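You operate a simulated robot arm through the tools that you are given. There is no shell and no other tool. Be economical: measure what you need, move in short steps, check, and stop when the job is done.

Carry out the task below with a simulated robot arm. There is one attempt and no reset: what you move stays moved.

JOB
Put the short jar and the green stopper on the pewter plate.

It is judged by the outcome, as a careful person would: the job done as asked, and still so three seconds after it is handed in. It fails if anything else is knocked over, pushed out of place, dropped, spilled or broken. Lids that push on must go on centred and level and be pressed home; caps that screw on are set level and turned clockwise until they are tight.

ROBOT AND FRAMES
A 6-joint arm with a two-finger parallel gripper, fixed in place. Base frame: the origin is at the foot of the arm, x ahead of it, y to its left, z up; the work surface is at about z = 800. Lengths are in mm, angles in rad, forces in N, time in s.
With the tool pointing down near the work surface it reaches from about 260 to 680 mm from the base axis. Its first joint turns from -1.152 to 1.152 rad. Payload 2.9 kg.
Tool frame: the origin (TCP) lies between the finger pads and is the grasp point; the fingertips stand 30 mm ahead of it; z points along the fingers, y is the line along which they close. The gripper opens to 110 mm. The fingers are 20 mm wide and 10 mm thick; the gripper's body (48 by 112 mm) begins 55 mm behind the TCP.
Orientation is that of the tool frame in the base frame, as a unit quaternion [x, y, z, w]. With the fingers straight down and closing along the base's y, the tool's x points along the base's -x, its y along +y and its z along -z.

CONTROLS
- The arm moves only by the tool servo_tool. Its argument "steps" is a list of rows, each an object of numbers (a shift or turn left out is 0, a gripper value left out holds the last): "grip": the opening, from 0 (shut) to 1 (fully open); "tx", "ty", "tz": the shift along the tool's x, y, z in units of 50 mm (1.0 is 50 mm); "rx", "ry", "rz": the turn, a rotation vector about the tool's x, y, z in units of 4 degrees (1.0 is 4 degrees). In form: [{"grip": .., "tx": .., "ty": .., "tz": .., "rx": .., "ry": .., "rz": ..}, ...]. A call has 1 to 10 rows; each row shifts and turns the commanded pose from where the row before left it, along the tool's axes as they then stand. A call with a number of a shift or a turn outside -1 to 1 is refused whole. Each row takes 0.2 s and may step no farther than 50 mm and 0.15 rad from the row before; otherwise, or with a gripper value out of range, the whole call is refused. Where a pose cannot be reached the arm comes as near as it can. A force on the tool above 40 N (or 10 N above the force at the start of the call, whichever is more), or a blocked arm, ends the call early, and 0.2 s more pass. Each finger travels about 108 mm/s and halts on what it meets, pressing with about 26 N; the grip force reading is that of the motor and also rises with nothing between the fingers. The clock runs only during rows and for 0.2 s after the last one: add rows that do not move to give the fingers time. The reply holds the time, the measured pose of the TCP, the force on the tool along the base axes, the opening and the grip force, in the units named above and with some noise, and new pictures: "show" is both (left out), scene, wrist or none.
- Cameras (640 x 400 px; columns grow to the right, rows downward): "scene" is fixed at [67.3, 440.7, 1363.2]; the picture's right is [-0.78, -0.62, 0.00], its down [-0.47, 0.59, -0.66] and it looks along [0.41, -0.51, -0.75] (base axes); focal length 258 px, centre (320, 200). "wrist" rides on the gripper at [72, 17, -103] in the tool frame; the picture's right is [-0.23, 0.97, 0.00], its down [-0.76, -0.18, -0.62] and it looks along [-0.61, -0.14, 0.78] (tool axes); focal length 222 px, centre (320, 200). There is no depth. A picture from a camera that has moved, and an enlarged one, comes with that camera's place and axes in the base frame and with its lens.
- zoom(camera, box): a new picture of the part [left, top, right, bottom] of that camera's present view, enlarged. The clock stands still meanwhile.
- sign_off(): hands the job in; it is judged then, once.

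Work in short steps. Places have to be worked out from the pictures, the camera data and where the tool is seen: move nearer, look again, correct. Check each grasp and each placing, and mend what went wrong. You have 90 turns and 170 pictures in all, those below and enlarged ones among them. Open the gripper and draw the arm clear of the work before you hand the job in, unless the task says otherwise; then end with one line.

The tools are called after "Request:" as a command line: name --argument value ..., lists and objects as JSON in quotes. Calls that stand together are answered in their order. servo_tool: Moves the arm, as the interface text tells. Its arguments: {"type":"object","properties":{"steps":{"type":"array","items":{"type":"object","properties":{"grip":{"type":"number"},"tx":{"type":"number"},"ty":{"type":"number"},"tz":{"type":"number"},"rx":{"type":"number"},"ry":{"type":"number"},"rz":{"type":"number"}}}},"show":{"type":"string","enum":["both","scene","wrist","none"]}},"required":["steps"]} The other tools are called the same way: zoom (camera, box) takes an enlarged picture of a part of a camera's view; sign_off () hands the job in.

At the start:

```text
time: 0.0
tcp_pos: [392.7, -124.6, 1067.6]
tool_rot: [0.0, 1.0, 0.0, 0.0]
ft_force: [-0.1, 0.1, 0.3]
finger_gap: 110.1
gripper_force: 0.1
```

scene: 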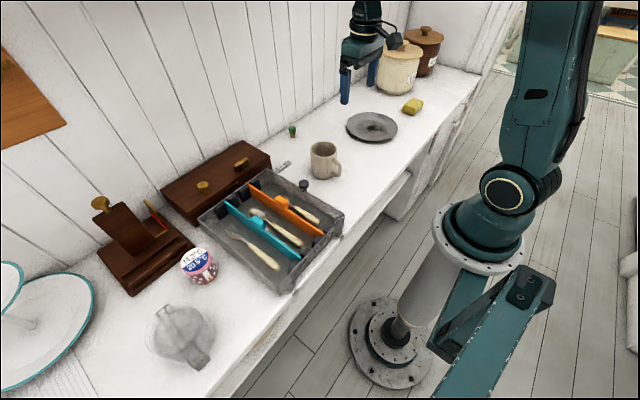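
wrist: 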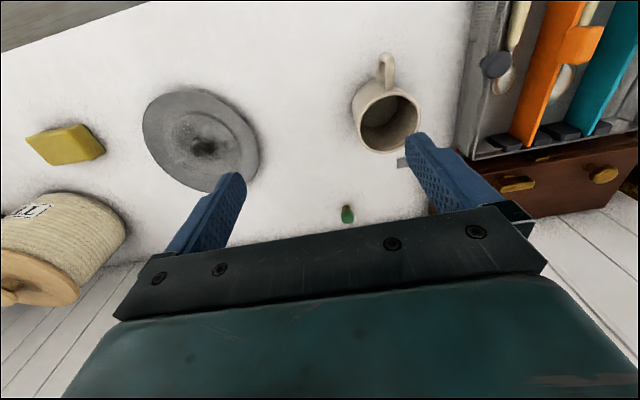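

I'll enlarge the scene to identify the jar candidates, the stopper and the plate.

Request:
zoom --camera "scene" --box '[140, 220, 260, 300]'

Request:
zoom --camera "scene" --box '[270, 20, 470, 200]'

```text
5.00 times, centred on (200, 260) of scene
camera zoom: at [67.3, 440.7, 1363.2], right [-0.78, -0.62, 0.0], down [-0.47, 0.59, -0.66], along [0.41, -0.51, -0.75], focal length 1292 px, centre (920, -100)
```

zoom: 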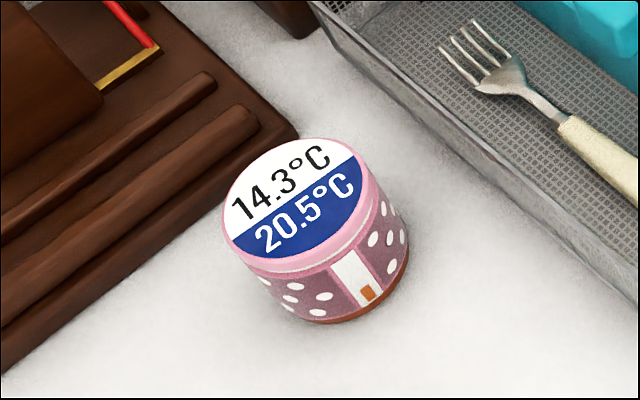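

```text
2.22 times, centred on (370, 110) of scene
camera zoom: at [67.3, 440.7, 1363.2], right [-0.78, -0.62, 0.0], down [-0.47, 0.59, -0.66], along [0.41, -0.51, -0.75], focal length 574 px, centre (209, 400)
```

zoom: 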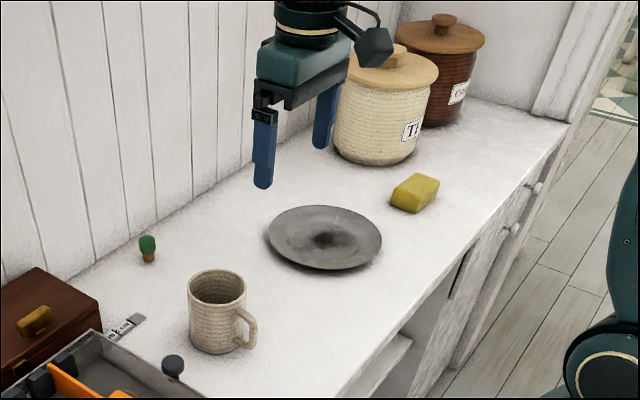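

Request:
zoom --camera "scene" --box '[120, 285, 240, 385]'

Request:
zoom --camera "scene" --box '[360, 15, 460, 95]'

Request:
zoom --camera "scene" --box '[270, 115, 350, 195]'

Request:
zoom --camera "scene" --box '[70, 150, 230, 300]'

```text
4.00 times, centred on (180, 335) of scene
camera zoom: at [67.3, 440.7, 1363.2], right [-0.78, -0.62, 0.0], down [-0.47, 0.59, -0.66], along [0.41, -0.51, -0.75], focal length 1034 px, centre (880, -340)
```

zoom: 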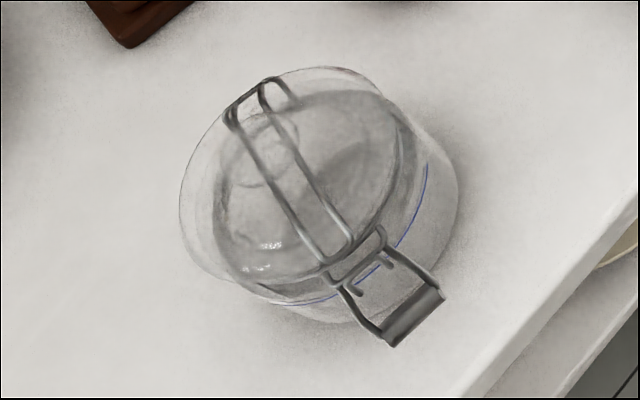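

```text
5.00 times, centred on (410, 55) of scene
camera zoom: at [67.3, 440.7, 1363.2], right [-0.78, -0.62, 0.0], down [-0.47, 0.59, -0.66], along [0.41, -0.51, -0.75], focal length 1292 px, centre (-130, 925)
```

zoom: 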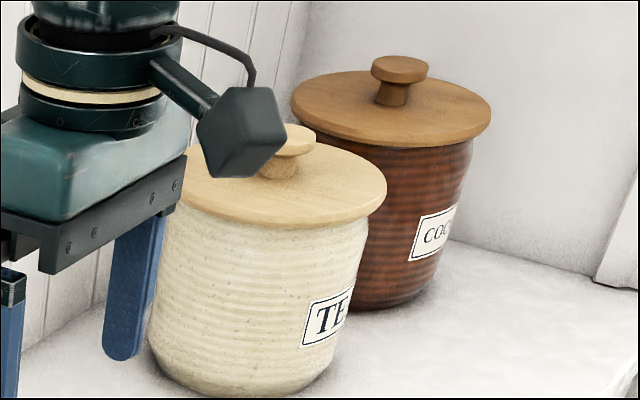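

```text
5.00 times, centred on (310, 155) of scene
camera zoom: at [67.3, 440.7, 1363.2], right [-0.78, -0.62, 0.0], down [-0.47, 0.59, -0.66], along [0.41, -0.51, -0.75], focal length 1292 px, centre (370, 425)
```

zoom: 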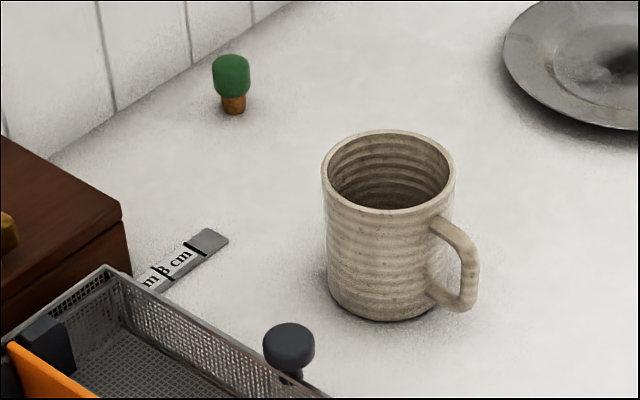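

```text
2.67 times, centred on (150, 225) of scene
camera zoom: at [67.3, 440.7, 1363.2], right [-0.78, -0.62, 0.0], down [-0.47, 0.59, -0.66], along [0.41, -0.51, -0.75], focal length 689 px, centre (773, 133)
```

zoom: 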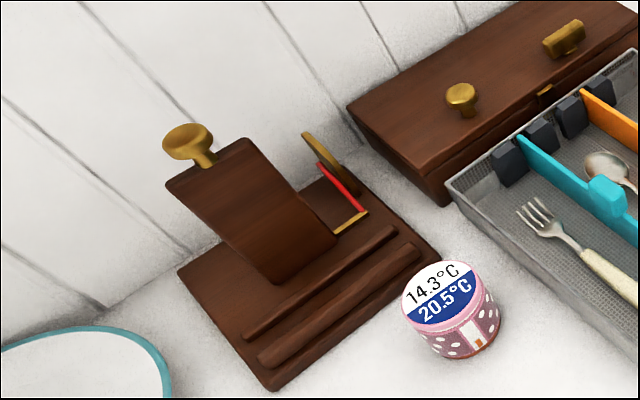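

The glass clip-top jar (~(313,486)) and the small pink item (~(447,401)) need a closer look; the plate is at about (453,-361), the stopper at about (652,-127). I swing the arm high to the left so that the wrist camera sees both.

Request:
servo_tool --steps '[{"ty": 0.92, "tx": 0.18}, {"ty": 0.92, "tx": 0.18}, {"ty": 0.92, "tx": 0.18}, {"ty": 0.92, "tx": 0.18}, {"ty": 0.92, "tx": 0.18}, {"ty": 0.92, "tx": 0.18}, {"ty": 0.92, "tx": 0.18}, {"ty": 0.92, "tx": 0.18}, {"ty": 0.92, "tx": 0.18}, {"ty": 0.92, "tx": 0.18}]'

```text
time: 2.2
tcp_pos: [302.1, 336.4, 1067.7]
tool_rot: [0.0, 1.0, 0.0, 0.0]
ft_force: [0.4, -0.5, -0.4]
finger_gap: 110.1
gripper_force: 0.0
camera wrist: at [230.1, 352.8, 1172.2], right [0.23, 0.97, 0.0], down [0.76, -0.18, 0.62], along [0.61, -0.14, -0.78], focal length 222 px, centre (320, 200)
```

scene: 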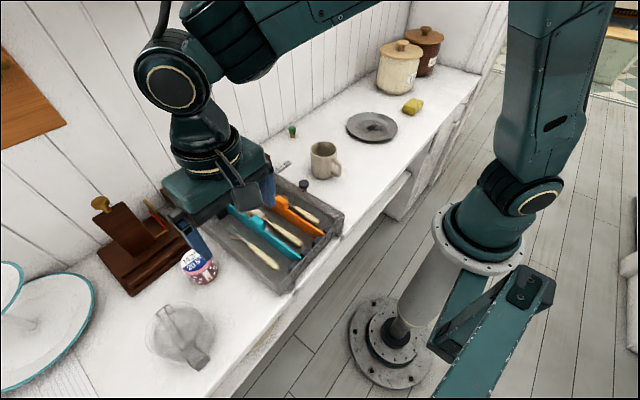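
wrist: 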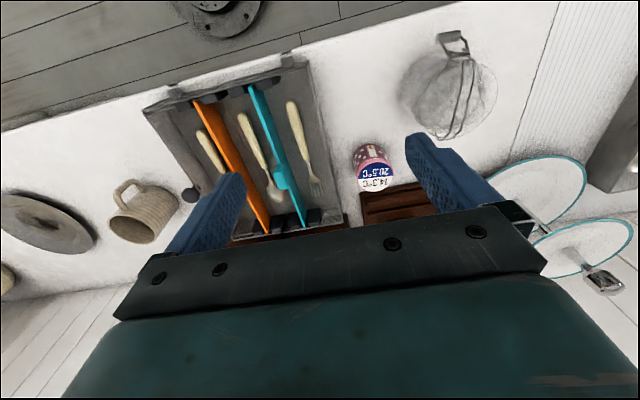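

Request:
zoom --camera "wrist" --box '[390, 20, 510, 150]'

Request:
zoom --camera "wrist" --box '[335, 130, 415, 210]'

```text
3.08 times, centred on (450, 85) of wrist
camera zoom: at [230.1, 352.8, 1172.2], right [0.23, 0.97, 0.0], down [0.76, -0.18, 0.62], along [0.61, -0.14, -0.78], focal length 684 px, centre (-80, 554)
```

zoom: 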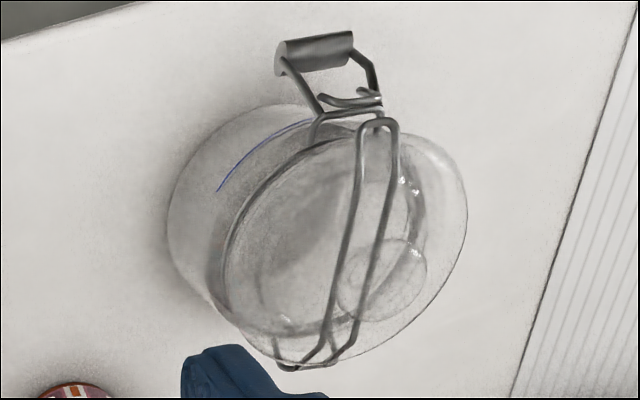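

```text
5.00 times, centred on (375, 170) of wrist
camera zoom: at [230.1, 352.8, 1172.2], right [0.23, 0.97, 0.0], down [0.76, -0.18, 0.62], along [0.61, -0.14, -0.78], focal length 1111 px, centre (45, 350)
```

zoom: 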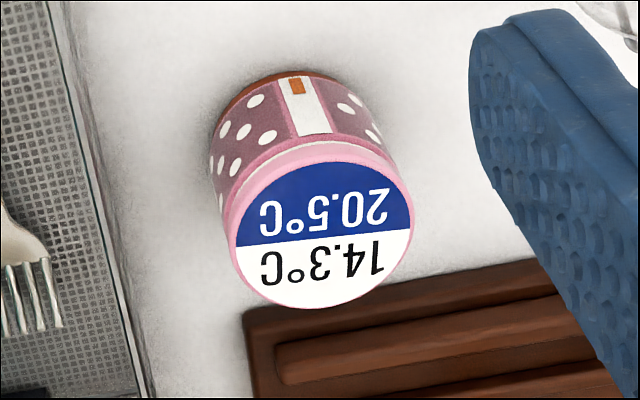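

The clip-top glass jar is the low jar: base about (350,506), roughly 100 mm wide, top near z 867, with its clip running along x, so closing along y suits. I move above it for a closer look.

Request:
servo_tool --steps '[{"ty": 0.85, "tx": -0.24, "tz": 0}, {"ty": 0.85, "tx": -0.24, "tz": 0.4}, {"ty": 0.85, "tx": -0.24, "tz": 0.4}, {"ty": 0.85, "tx": -0.24, "tz": 0.4}, {"tz": 0.6}, {}]'

```text
time: 3.6
tcp_pos: [350.8, 504.9, 977.9]
tool_rot: [0.0, 1.0, 0.0, 0.0]
ft_force: [0.1, 0.7, -0.3]
finger_gap: 110.0
gripper_force: 0.1
camera wrist: at [277.9, 521.4, 1081.6], right [0.23, 0.97, 0.0], down [0.76, -0.18, 0.62], along [0.61, -0.14, -0.78], focal length 222 px, centre (320, 200)
```

scene: 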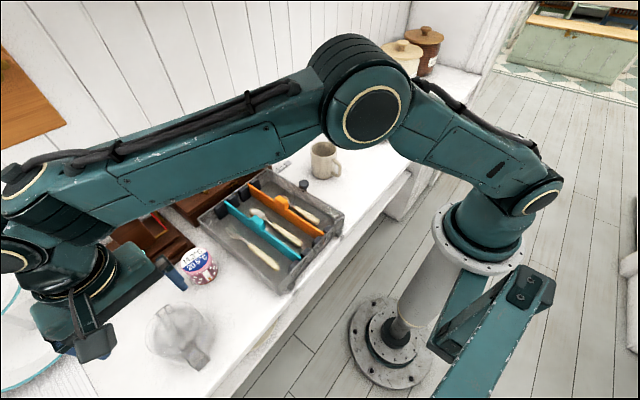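
wrist: 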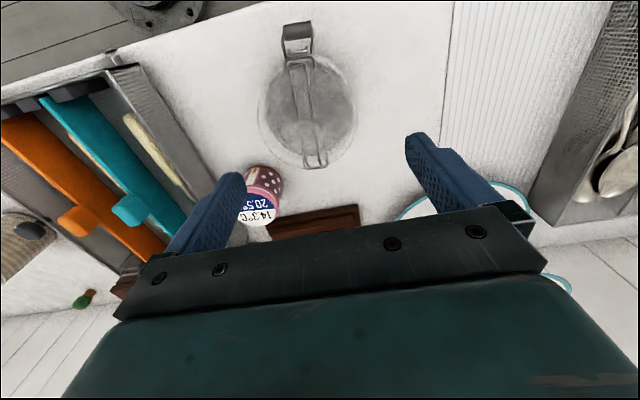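

Request:
zoom --camera "wrist" --box '[240, 10, 380, 190]'

Request:
zoom --camera "scene" --box '[120, 285, 240, 385]'

```text
2.22 times, centred on (310, 100) of wrist
camera zoom: at [277.9, 521.4, 1081.6], right [0.23, 0.97, 0.0], down [0.76, -0.18, 0.62], along [0.61, -0.14, -0.78], focal length 494 px, centre (342, 422)
```

zoom: 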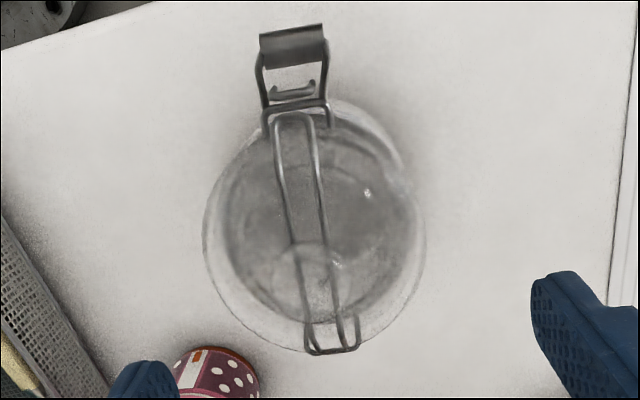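

```text
4.00 times, centred on (180, 335) of scene
camera zoom: at [67.3, 440.7, 1363.2], right [-0.78, -0.62, 0.0], down [-0.47, 0.59, -0.66], along [0.41, -0.51, -0.75], focal length 1034 px, centre (880, -340)
```

zoom: 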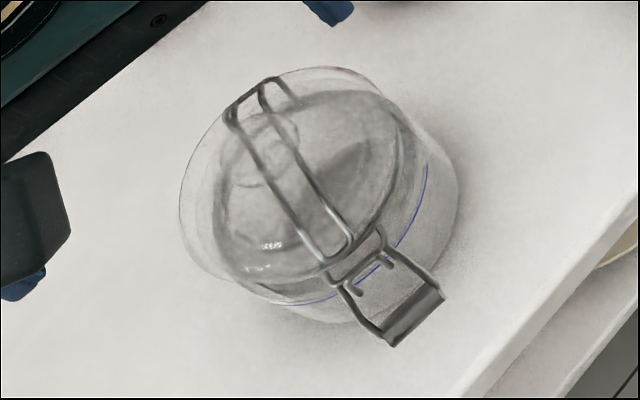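

Triangulating the rim between the two wrist views and the scene gives a taller, narrower jar: centre about (336,500), rim z≈894, diameter ≈84 mm. I correct the position, descend to just above the rim and look.

Request:
servo_tool --steps '[{"tx": 0.3, "ty": -0.08}, {"tz": 0.45}, {"tz": 0.45}, {}]'

```text
time: 4.6
tcp_pos: [335.7, 500.4, 932.4]
tool_rot: [0.001, 1.0, 0.0, 0.0]
ft_force: [-0.5, 0.5, -0.5]
finger_gap: 110.1
gripper_force: 0.0
camera wrist: at [262.7, 517.4, 1037.1], right [0.23, 0.97, 0.0], down [0.76, -0.18, 0.62], along [0.61, -0.14, -0.78], focal length 222 px, centre (320, 200)
```

scene: 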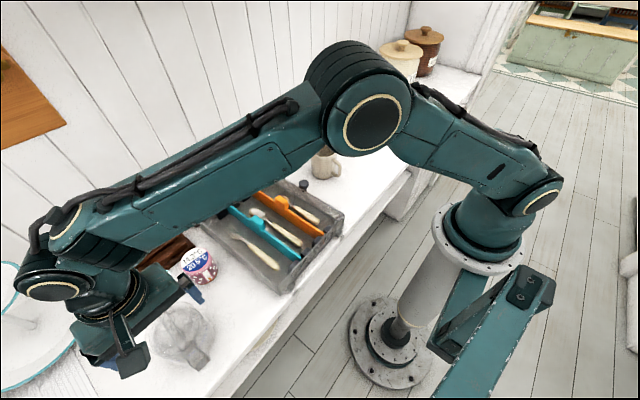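
wrist: 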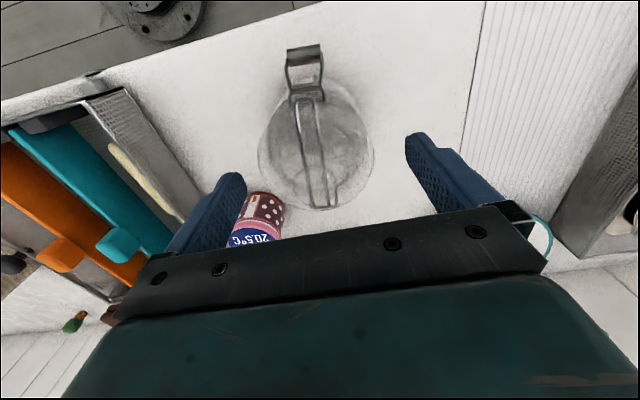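

The jar is centred between the fingers, silhouette about 82 mm. I descend to z≈857 around it.

Request:
servo_tool --steps '[{"tz": 0.3, "tx": 0.06}, {"tz": 0.3}, {"tz": 0.3}, {"tz": 0.3}, {"tz": 0.3}, {}]'

```text
time: 5.8
tcp_pos: [334.8, 505.4, 868.3]
tool_rot: [0.0, 1.0, 0.006, 0.004]
ft_force: [3.6, 2.6, 4.7]
finger_gap: 110.0
gripper_force: 0.0
stopped in row 6: the force on the tool passed its limit (the readings are from after the stop); the commanded pose is now the measured one
camera wrist: at [261.3, 520.0, 974.0], right [0.23, 0.97, 0.01], down [0.76, -0.19, 0.63], along [0.61, -0.13, -0.78], focal length 222 px, centre (320, 200)
```

scene: 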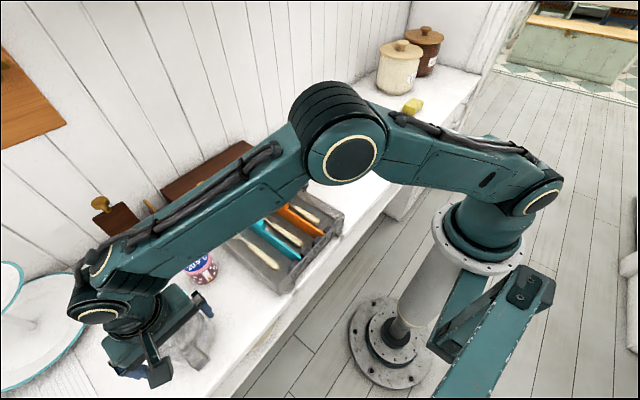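
wrist: 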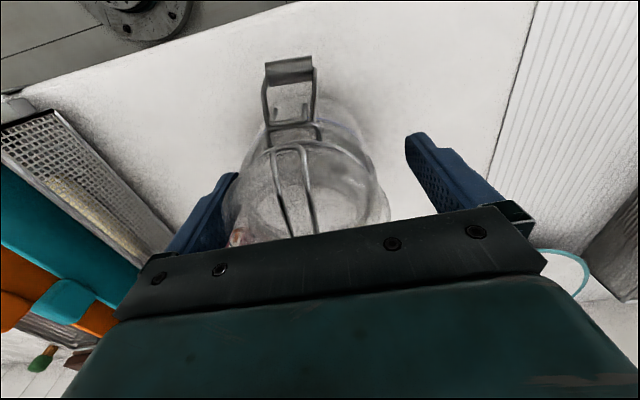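

A contact stopped the descent at z 868, probably the gripper's palm on the lid's wire or knob. I back up 12 mm and look.

Request:
servo_tool --steps '[{"tz": -0.24}, {}]'

Request:
zoom --camera "wrist" --box '[170, 40, 470, 250]'

Request:
zoom --camera "scene" --box '[100, 265, 250, 395]'

```text
time: 6.4
tcp_pos: [334.4, 505.9, 880.3]
tool_rot: [0.0, 1.0, 0.005, 0.003]
ft_force: [-0.1, -0.2, 0.7]
finger_gap: 109.9
gripper_force: 0.0
camera wrist: at [260.3, 519.7, 984.5], right [0.23, 0.97, 0.01], down [0.76, -0.18, 0.63], along [0.61, -0.13, -0.78], focal length 222 px, centre (320, 200)
```

scene: 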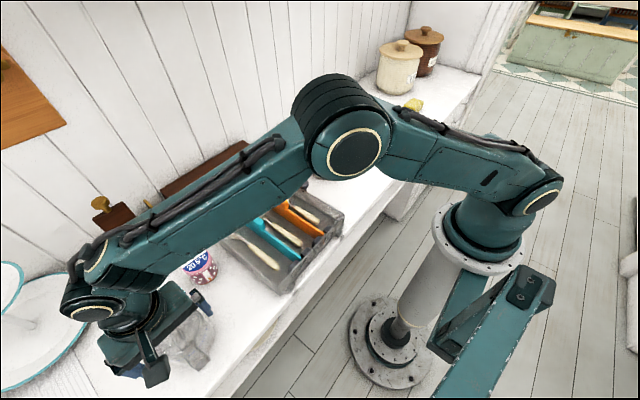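
wrist: 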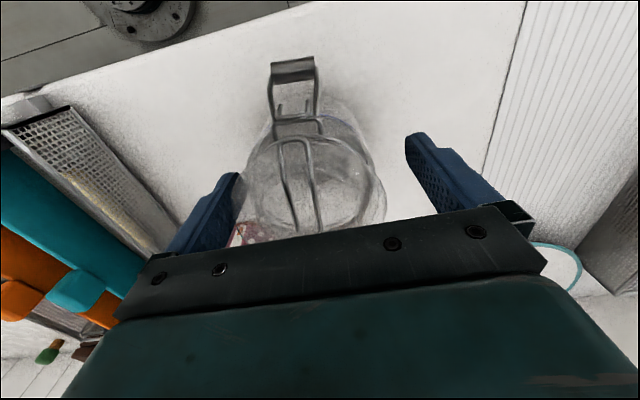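

```text
1.90 times, centred on (320, 145) of wrist
camera zoom: at [260.3, 519.7, 984.5], right [0.23, 0.97, 0.01], down [0.76, -0.18, 0.63], along [0.61, -0.13, -0.78], focal length 423 px, centre (320, 305)
```

zoom: 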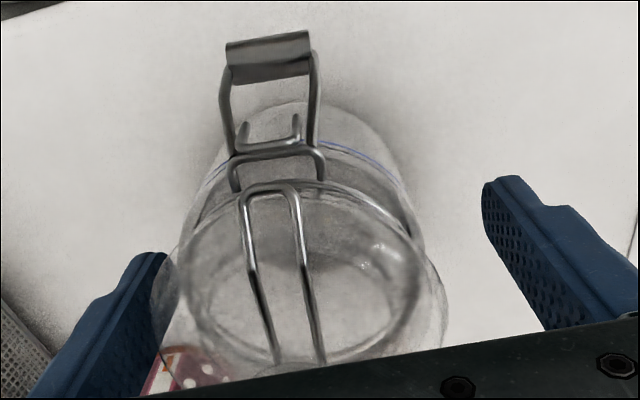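

```text
3.08 times, centred on (175, 330) of scene
camera zoom: at [67.3, 440.7, 1363.2], right [-0.78, -0.62, 0.0], down [-0.47, 0.59, -0.66], along [0.41, -0.51, -0.75], focal length 795 px, centre (766, -200)
```

zoom: 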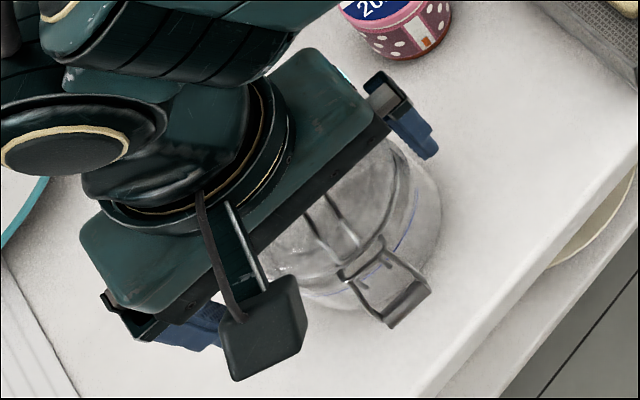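

The jar stands undisturbed, its sides at y≈459 and 539, and the palm touches its top at TCP z≈868. I re-centre to y≈499 at z≈874 and close gently.

Request:
servo_tool --steps '[{"ty": -0.13}, {"tz": 0.1}, {"grip": 0.85}, {"grip": 0.75}, {"grip": 0.6}, {"grip": 0.6}]'

```text
time: 7.8
tcp_pos: [334.7, 497.3, 876.0]
tool_rot: [0.0, 1.0, 0.004, 0.002]
ft_force: [0.3, -2.9, 0.3]
finger_gap: 85.9
gripper_force: 25.8
camera wrist: at [260.7, 512.9, 979.6], right [0.23, 0.97, 0.01], down [0.76, -0.18, 0.63], along [0.61, -0.14, -0.78], focal length 222 px, centre (320, 200)
```

scene: 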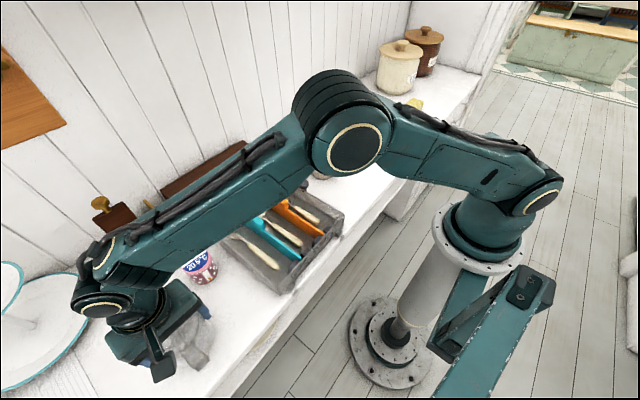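
wrist: 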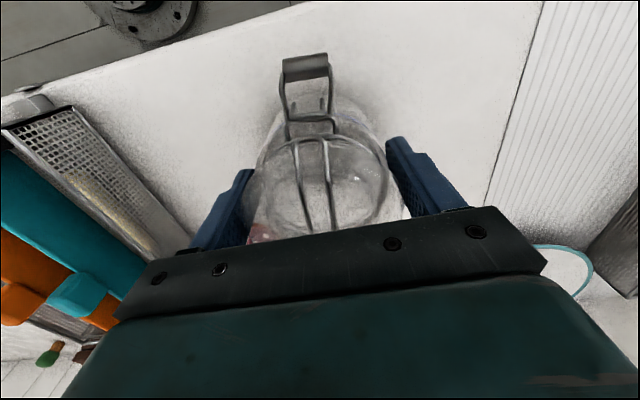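

Both fingers hold the jar at 86 mm. I lift slowly by 40 mm and check.

Request:
servo_tool --steps '[{"tz": -0.1}, {"tz": -0.2}, {"tz": -0.25}, {"tz": -0.25}, {}]'

Request:
zoom --camera "scene" --box '[90, 245, 250, 395]'

```text
time: 9.0
tcp_pos: [334.8, 499.0, 916.0]
tool_rot: [0.0, 1.0, 0.004, 0.003]
ft_force: [0.3, 0.3, -4.8]
finger_gap: 85.6
gripper_force: 25.8
camera wrist: at [260.8, 512.8, 1020.1], right [0.23, 0.97, 0.01], down [0.76, -0.18, 0.63], along [0.61, -0.13, -0.78], focal length 222 px, centre (320, 200)
```

scene: 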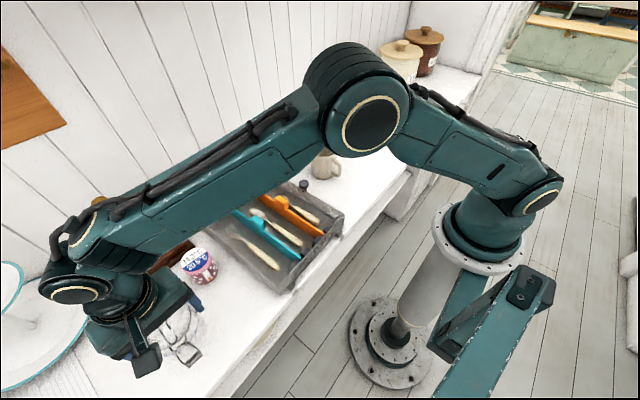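
wrist: 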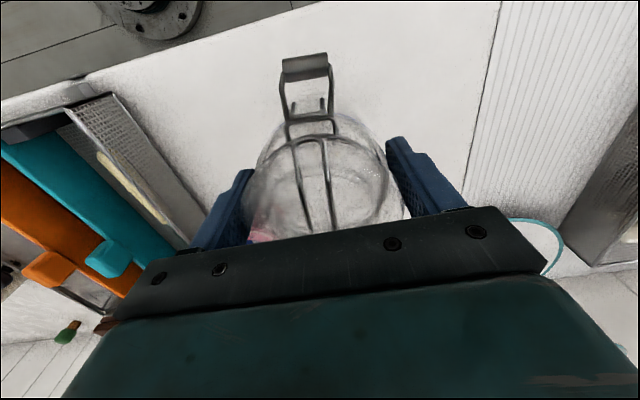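

```text
2.67 times, centred on (170, 320) of scene
camera zoom: at [67.4, 440.8, 1363.2], right [-0.78, -0.62, 0.0], down [-0.47, 0.59, -0.66], along [0.41, -0.51, -0.75], focal length 689 px, centre (720, -120)
```

zoom: 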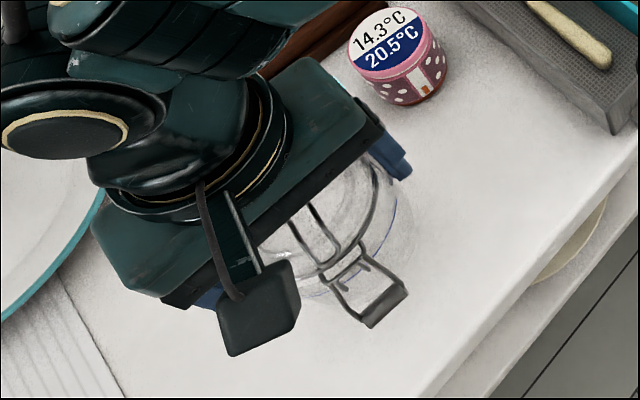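

The jar is lifted whole (about 0.5 kg). I raise it to z≈1030 and carry it right toward the plate.

Request:
servo_tool --steps '[{"tz": -0.6}, {"tz": -0.8}, {"tz": -0.8}, {"ty": -0.5}, {"ty": -0.8}, {"ty": -0.9}, {"ty": -0.9}, {"ty": -0.9}, {"ty": -0.9}, {"ty": -0.9}]' --show "none"

Request:
servo_tool --steps '[{"ty": -0.9, "tx": -0.1}, {"ty": -0.9, "tx": -0.1}, {"ty": -0.9, "tx": -0.1}, {"ty": -0.9, "tx": -0.1}, {"ty": -0.9, "tx": -0.1}, {"ty": -0.9, "tx": -0.1}, {"ty": -0.8, "tx": -0.1}, {"ty": -0.6, "tx": -0.1}, {"ty": -0.3, "tx": -0.1}, {}]'

```text
time: 11.2
tcp_pos: [332.4, 206.0, 1024.6]
tool_rot: [-0.001, 1.0, 0.004, 0.003]
ft_force: [0.1, 0.1, -5.3]
finger_gap: 85.7
gripper_force: 25.6
```

```text
time: 13.4
tcp_pos: [378.8, -149.4, 1018.8]
tool_rot: [-0.001, 1.0, 0.004, 0.004]
ft_force: [-1.0, 0.3, -5.8]
finger_gap: 85.7
gripper_force: 25.3
camera wrist: at [304.6, -133.6, 1123.8], right [0.23, 0.97, 0.01], down [0.76, -0.18, 0.63], along [0.61, -0.13, -0.78], focal length 222 px, centre (320, 200)
```

scene: 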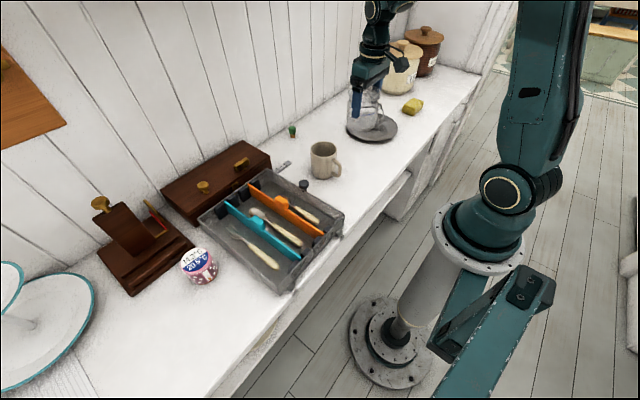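
wrist: 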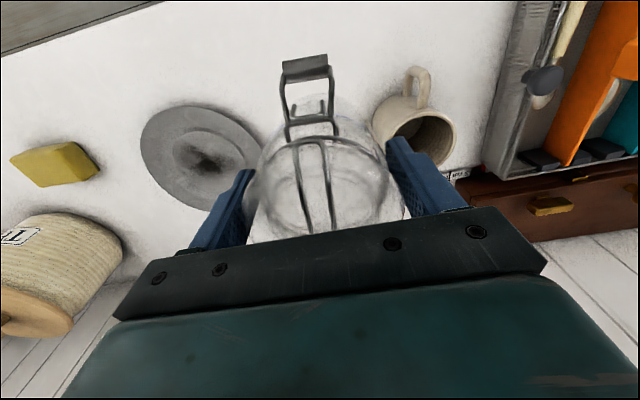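

Request:
zoom --camera "wrist" --box '[130, 90, 270, 220]'

Request:
zoom --camera "scene" --box '[330, 70, 430, 150]'

```text
3.08 times, centred on (200, 155) of wrist
camera zoom: at [304.6, -133.6, 1123.8], right [0.23, 0.97, 0.01], down [0.76, -0.18, 0.63], along [0.61, -0.13, -0.78], focal length 684 px, centre (689, 338)
```

zoom: 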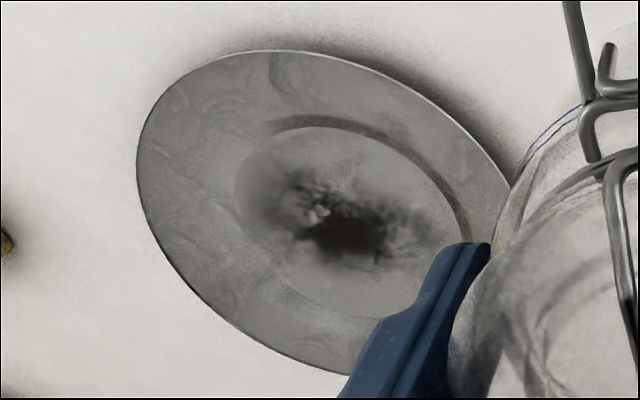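

```text
5.00 times, centred on (380, 110) of scene
camera zoom: at [67.4, 440.7, 1363.2], right [-0.78, -0.62, 0.0], down [-0.47, 0.59, -0.66], along [0.41, -0.51, -0.75], focal length 1292 px, centre (20, 650)
```

zoom: 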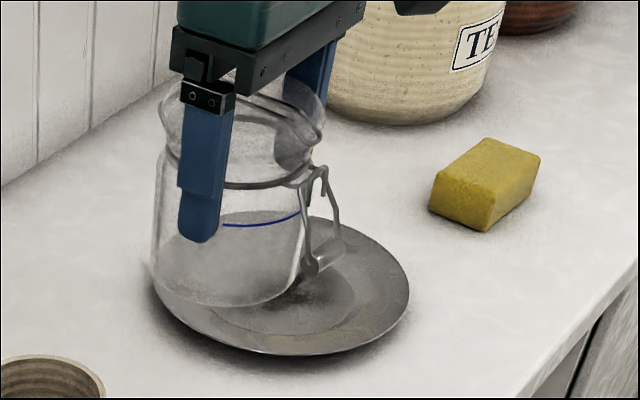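

The plate's well centre computes to about (437,-342). I move closer at the same height to refine before lowering.

Request:
servo_tool --steps '[{"ty": -0.6, "tx": -0.25}, {"ty": -0.6, "tx": -0.25}, {"ty": -0.6, "tx": -0.25}, {"ty": -0.4, "tx": -0.2}, {}, {}]'

Request:
zoom --camera "wrist" --box '[170, 60, 430, 240]'

Request:
zoom --camera "scene" --box '[330, 70, 430, 150]'

```text
time: 14.8
tcp_pos: [426.6, -256.6, 1018.6]
tool_rot: [0.0, 1.0, 0.005, 0.002]
ft_force: [-0.5, 0.4, -5.8]
finger_gap: 85.5
gripper_force: 26.3
camera wrist: at [352.7, -243.5, 1123.3], right [0.23, 0.97, 0.01], down [0.76, -0.18, 0.63], along [0.61, -0.13, -0.78], focal length 222 px, centre (320, 200)
```

scene: 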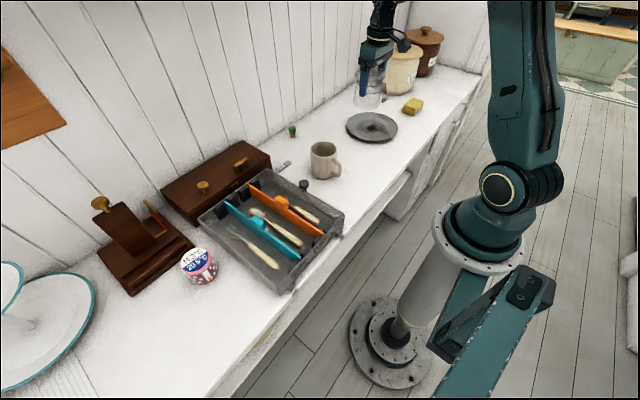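
wrist: 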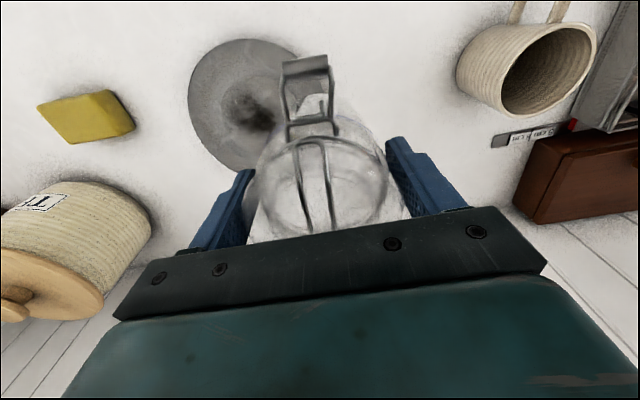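

```text
2.22 times, centred on (300, 150) of wrist
camera zoom: at [352.7, -243.5, 1123.3], right [0.23, 0.97, 0.01], down [0.76, -0.18, 0.63], along [0.61, -0.13, -0.78], focal length 494 px, centre (364, 311)
```

zoom: 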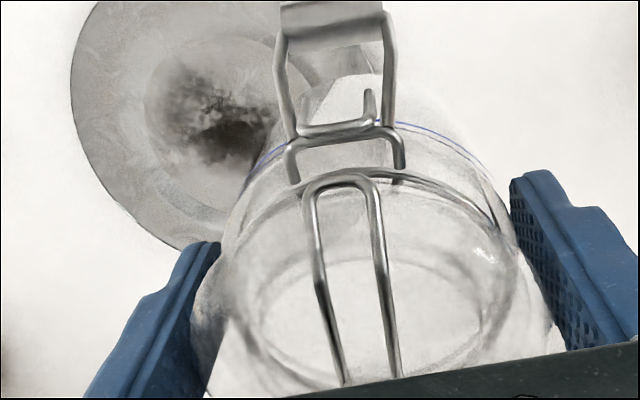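

```text
5.00 times, centred on (380, 110) of scene
camera zoom: at [67.4, 440.7, 1363.2], right [-0.78, -0.62, 0.0], down [-0.47, 0.59, -0.66], along [0.41, -0.51, -0.75], focal length 1292 px, centre (20, 650)
```

zoom: 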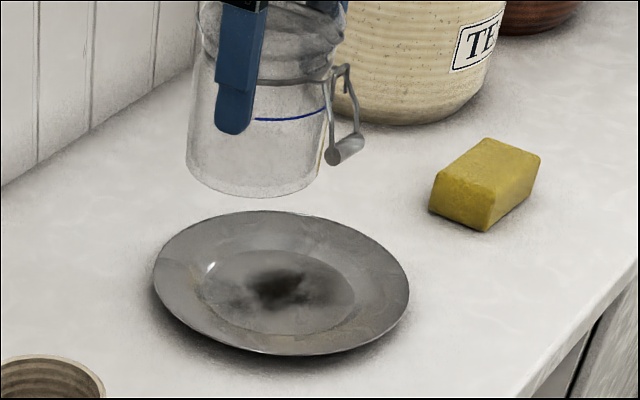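

Fitting the rim points gives the plate centre ≈(442,-347), R≈98, well radius ≈58. I move the jar over (433,-347) and lower to about 30 mm above.

Request:
servo_tool --steps '[{"ty": -0.6, "tx": -0.05}, {"ty": -0.6, "tx": -0.05}, {"ty": -0.6, "tx": -0.04}, {}, {"tz": 0.5}, {"tz": 0.6}, {"tz": 0.5}, {"tz": 0.4}, {}]'

Request:
zoom --camera "scene" --box '[330, 70, 430, 150]'

Request:
zoom --camera "wrist" --box '[170, 30, 470, 240]'

```text
time: 16.8
tcp_pos: [433.8, -348.3, 917.3]
tool_rot: [0.0, 1.0, 0.004, 0.004]
ft_force: [-0.3, -0.1, -5.8]
finger_gap: 85.2
gripper_force: 26.2
camera wrist: at [359.8, -333.0, 1022.0], right [0.23, 0.97, 0.01], down [0.76, -0.18, 0.63], along [0.61, -0.13, -0.78], focal length 222 px, centre (320, 200)
```

scene: 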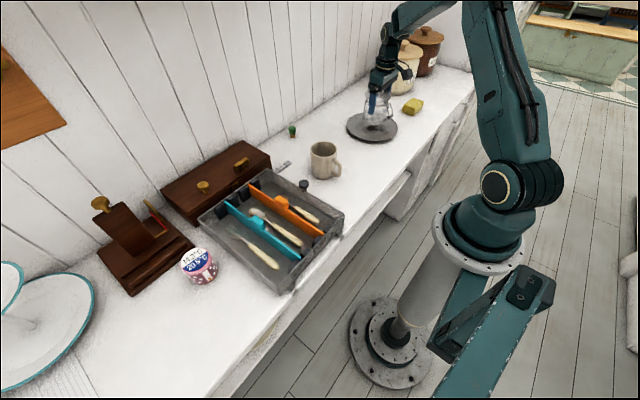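
wrist: 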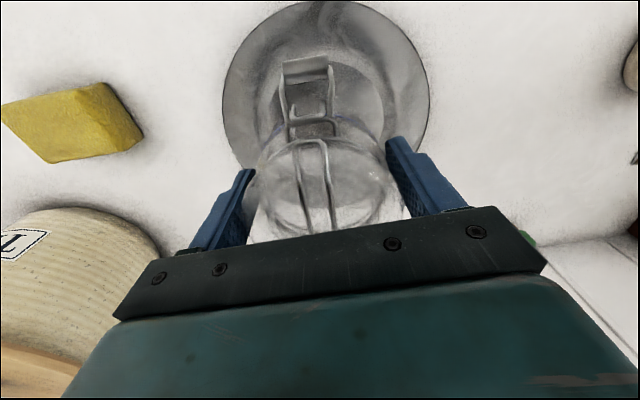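

```text
5.00 times, centred on (380, 110) of scene
camera zoom: at [67.4, 440.7, 1363.2], right [-0.78, -0.62, 0.0], down [-0.47, 0.59, -0.66], along [0.41, -0.51, -0.75], focal length 1292 px, centre (20, 650)
```

zoom: 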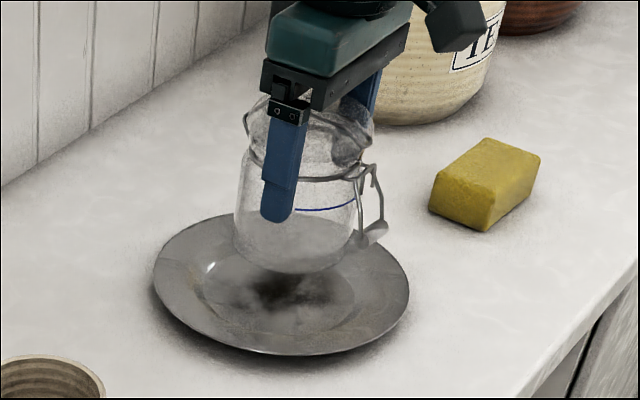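

```text
1.90 times, centred on (320, 135) of wrist
camera zoom: at [359.8, -333.0, 1022.0], right [0.23, 0.97, 0.01], down [0.76, -0.18, 0.63], along [0.61, -0.13, -0.78], focal length 423 px, centre (320, 324)
```

zoom: 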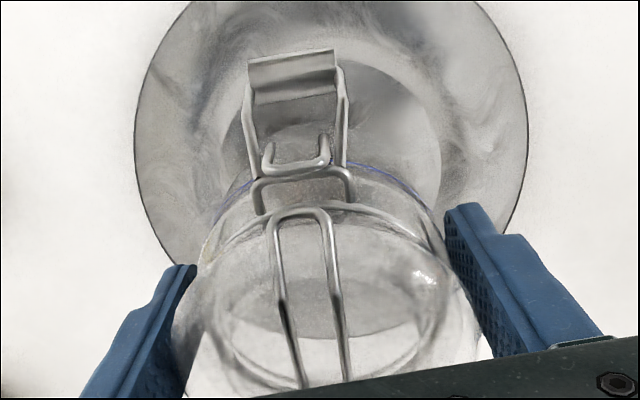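

The jar is near the well's middle; relative views suggest shifting about 4 mm +y and 5 mm −x. I do that and lower gently toward the expected contact at TCP z≈880.

Request:
servo_tool --steps '[{"ty": 0.08, "tx": 0.1}, {"tz": 0.3}, {"tz": 0.2}, {"tz": 0.08}, {"tz": 0.06}, {"tz": 0.06}, {}]'

Request:
zoom --camera "scene" --box '[330, 70, 430, 150]'

```text
time: 18.4
tcp_pos: [429.1, -343.7, 882.4]
tool_rot: [0.0, 1.0, 0.004, 0.002]
ft_force: [-0.5, -0.5, -5.0]
finger_gap: 85.3
gripper_force: 25.8
camera wrist: at [355.3, -328.1, 987.5], right [0.23, 0.97, 0.01], down [0.76, -0.18, 0.63], along [0.61, -0.13, -0.78], focal length 222 px, centre (320, 200)
```

scene: 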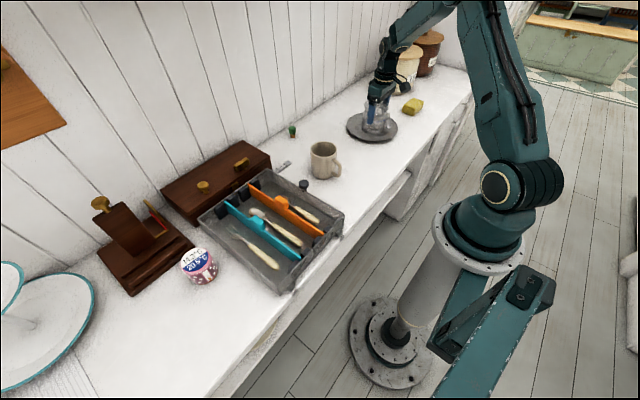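
wrist: 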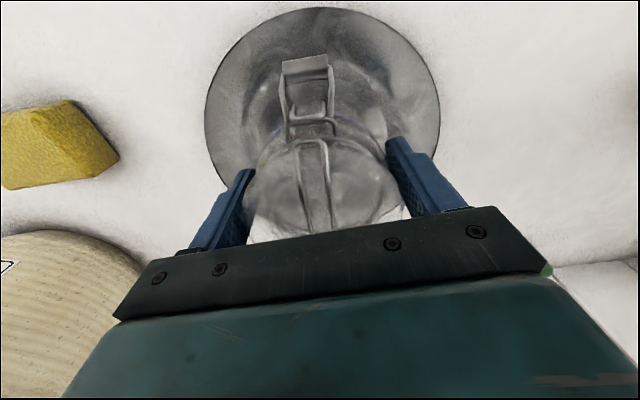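

```text
5.00 times, centred on (380, 110) of scene
camera zoom: at [67.4, 440.7, 1363.2], right [-0.78, -0.62, 0.0], down [-0.47, 0.59, -0.66], along [0.41, -0.51, -0.75], focal length 1292 px, centre (20, 650)
```

zoom: 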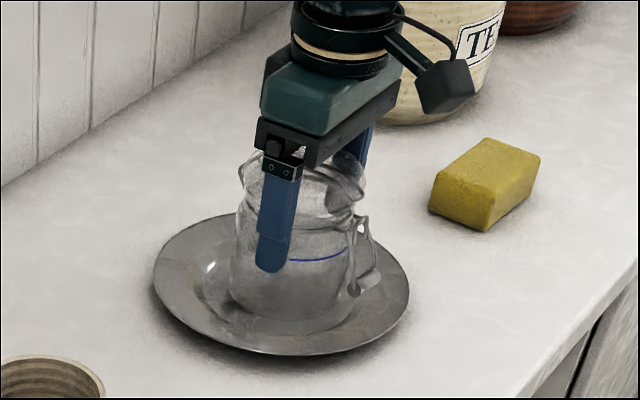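

The jar sits over the well, still hanging (force −5 N). I lower in ~1.5 mm steps until the weight is taken.

Request:
servo_tool --steps '[{"tz": 0.03}, {"tz": 0.02}, {}]' --show "none"

Request:
servo_tool --steps '[{"tz": 0.03}, {"tz": 0.02}, {}]' --show "none"

```text
time: 19.2
tcp_pos: [427.5, -342.3, 880.9]
tool_rot: [0.001, 1.0, 0.004, 0.003]
ft_force: [-0.8, 0.1, -5.0]
finger_gap: 85.6
gripper_force: 26.4
```

```text
time: 20.0
tcp_pos: [428.3, -343.6, 878.7]
tool_rot: [0.0, 1.0, 0.003, 0.004]
ft_force: [-4.6, 3.4, 18.2]
finger_gap: 85.6
gripper_force: 25.7
```

Contact now (+18 N). I ease up 1 mm and open the gripper slowly.

Request:
servo_tool --steps '[{"tz": -0.03}, {}, {"grip": 0.82}, {"grip": 0.88}, {"grip": 1.0}, {"grip": 1.0}, {}]'

Request:
zoom --camera "scene" --box '[330, 70, 430, 150]'

```text
time: 21.6
tcp_pos: [428.6, -342.6, 879.0]
tool_rot: [0.0, 1.0, 0.005, 0.003]
ft_force: [0.6, 0.1, 0.7]
finger_gap: 109.7
gripper_force: 0.1
camera wrist: at [355.3, -328.0, 984.3], right [0.23, 0.97, 0.01], down [0.76, -0.18, 0.63], along [0.61, -0.13, -0.78], focal length 222 px, centre (320, 200)
```

scene: 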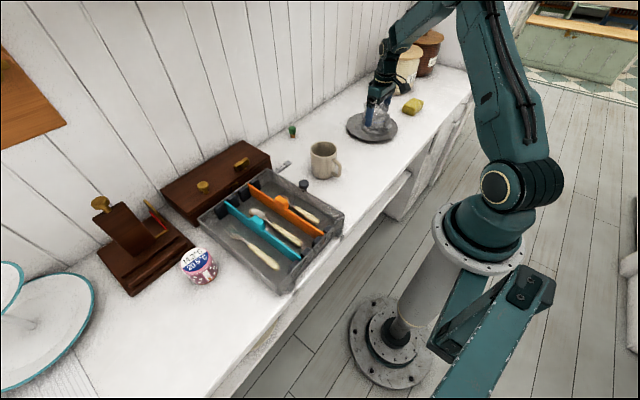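
wrist: 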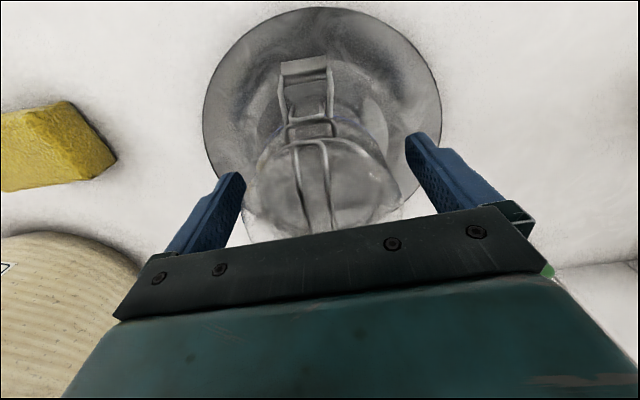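

```text
5.00 times, centred on (380, 110) of scene
camera zoom: at [67.3, 440.7, 1363.2], right [-0.78, -0.62, 0.0], down [-0.47, 0.59, -0.66], along [0.41, -0.51, -0.75], focal length 1292 px, centre (20, 650)
```

zoom: 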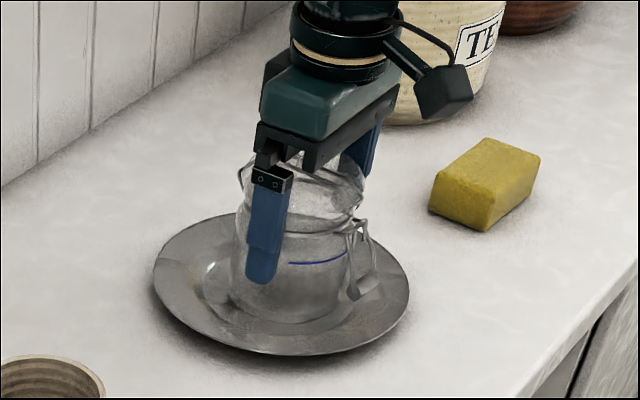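

The jar stands level and free. I raise straight up to about z 1020.

Request:
servo_tool --steps '[{"tz": -0.2}, {"tz": -0.5}, {"tz": -0.8}, {"tz": -0.8}, {"tz": -0.5}, {"ty": 0.6}, {"ty": 0.8}, {"ty": 0.8, "tx": -0.4}, {"ty": 0.8, "tx": -0.6}, {"ty": 0.8, "tx": -0.6}]'

Request:
zoom --camera "scene" --box '[330, 70, 430, 150]'

```text
time: 23.8
tcp_pos: [507.8, -152.7, 1021.0]
tool_rot: [0.0, 1.0, 0.005, 0.003]
ft_force: [1.3, 0.4, 0.5]
finger_gap: 110.2
gripper_force: 0.0
camera wrist: at [434.4, -138.1, 1125.3], right [0.23, 0.97, 0.01], down [0.76, -0.18, 0.63], along [0.61, -0.14, -0.78], focal length 222 px, centre (320, 200)
```

scene: 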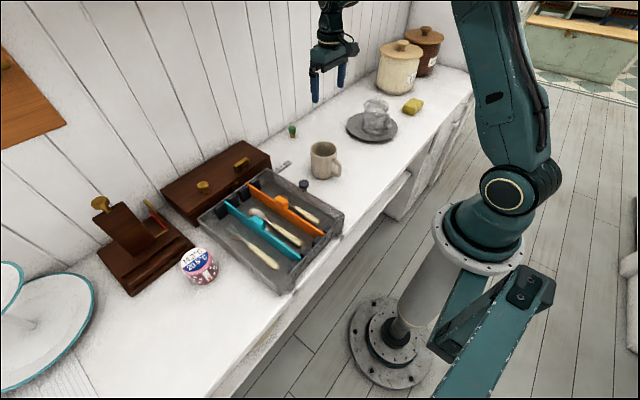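
wrist: 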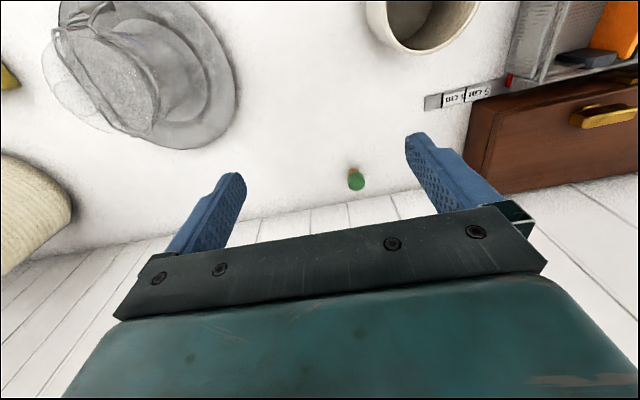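

```text
5.00 times, centred on (380, 110) of scene
camera zoom: at [67.3, 440.7, 1363.2], right [-0.78, -0.62, 0.0], down [-0.47, 0.59, -0.66], along [0.41, -0.51, -0.75], focal length 1292 px, centre (20, 650)
```

zoom: 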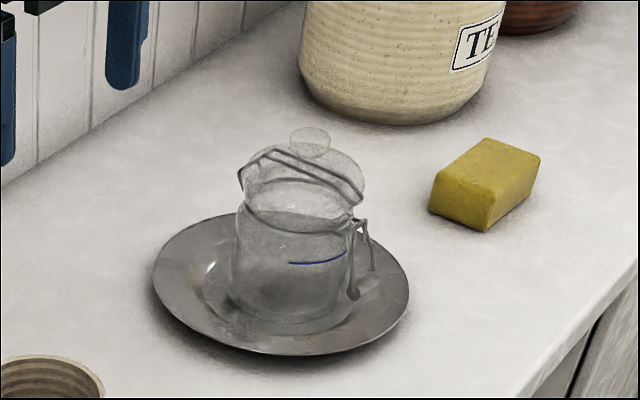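

The jar stands on the plate with free room beside it. Now I enlarge the stopper.

Request:
zoom --camera "wrist" --box '[320, 150, 400, 200]'

Request:
zoom --camera "scene" --box '[272, 115, 312, 145]'

```text
8.00 times, centred on (360, 175) of wrist
camera zoom: at [434.4, -138.1, 1125.3], right [0.23, 0.97, 0.01], down [0.76, -0.18, 0.63], along [0.61, -0.14, -0.78], focal length 1777 px, centre (0, 400)
```

zoom: 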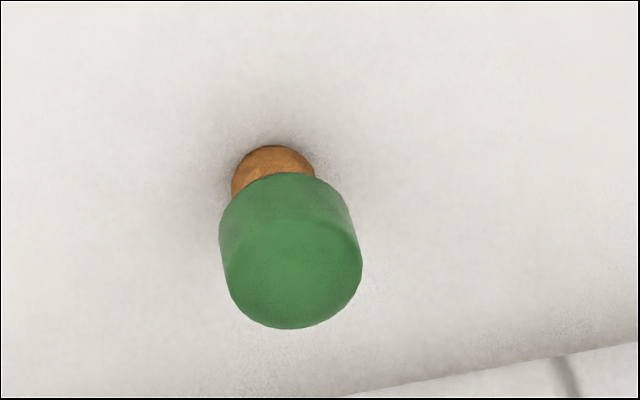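

```text
13.33 times, centred on (292, 130) of scene
camera zoom: at [67.3, 440.7, 1363.2], right [-0.78, -0.62, 0.0], down [-0.47, 0.59, -0.66], along [0.41, -0.51, -0.75], focal length 3446 px, centre (693, 1133)
```

zoom: 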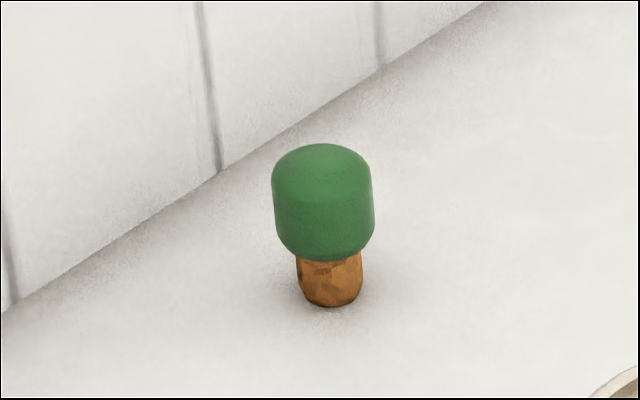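

Stopper stands at ≈(645,-127), cap 28 mm wide, about 40 mm tall, wall about 59 mm beyond. I move above it and descend part way.

Request:
servo_tool --steps '[{"tx": -0.7, "ty": 0.13}, {"tx": -0.7, "ty": 0.13}, {"tx": -0.7, "ty": 0.13}, {"tx": -0.6, "ty": 0.12}, {"tz": 0.6}, {"tz": 0.8}, {"tz": 0.6}, {}]'

Request:
zoom --camera "scene" --box '[250, 80, 350, 150]'

```text
time: 25.6
tcp_pos: [640.0, -129.3, 921.9]
tool_rot: [-0.001, 1.0, 0.005, 0.003]
ft_force: [0.8, -0.6, 0.0]
finger_gap: 109.8
gripper_force: 0.2
out of reach, approached as far as the arm can: row 4
camera wrist: at [565.7, -114.9, 1026.4], right [0.23, 0.97, 0.01], down [0.76, -0.18, 0.63], along [0.61, -0.14, -0.78], focal length 222 px, centre (320, 200)
```

scene: 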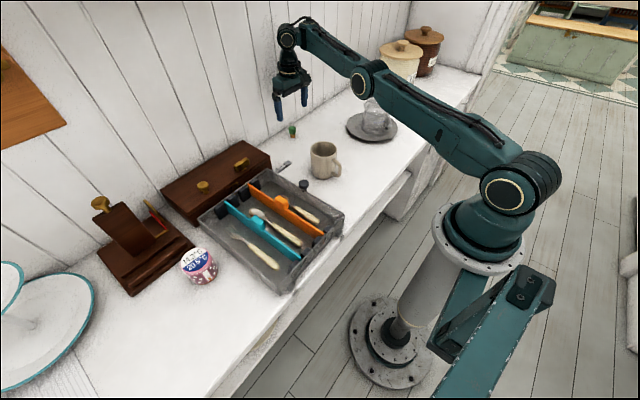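
wrist: 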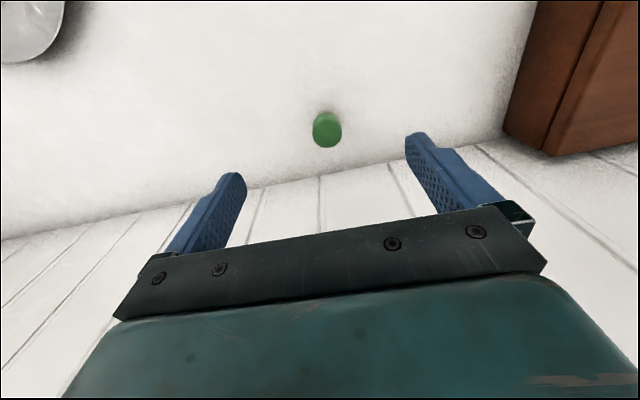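

```text
5.71 times, centred on (300, 115) of scene
camera zoom: at [67.3, 440.7, 1363.2], right [-0.78, -0.62, 0.0], down [-0.47, 0.59, -0.66], along [0.41, -0.51, -0.75], focal length 1477 px, centre (434, 686)
```

zoom: 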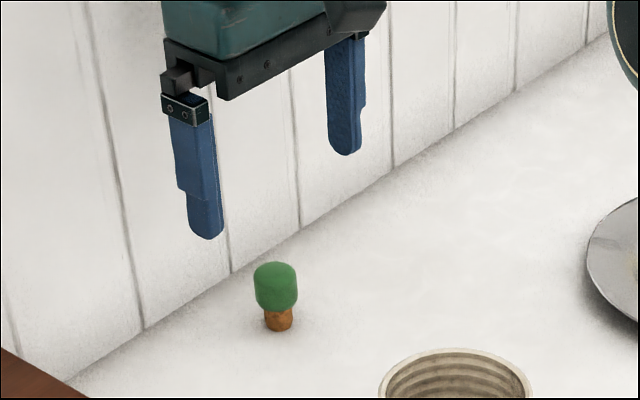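

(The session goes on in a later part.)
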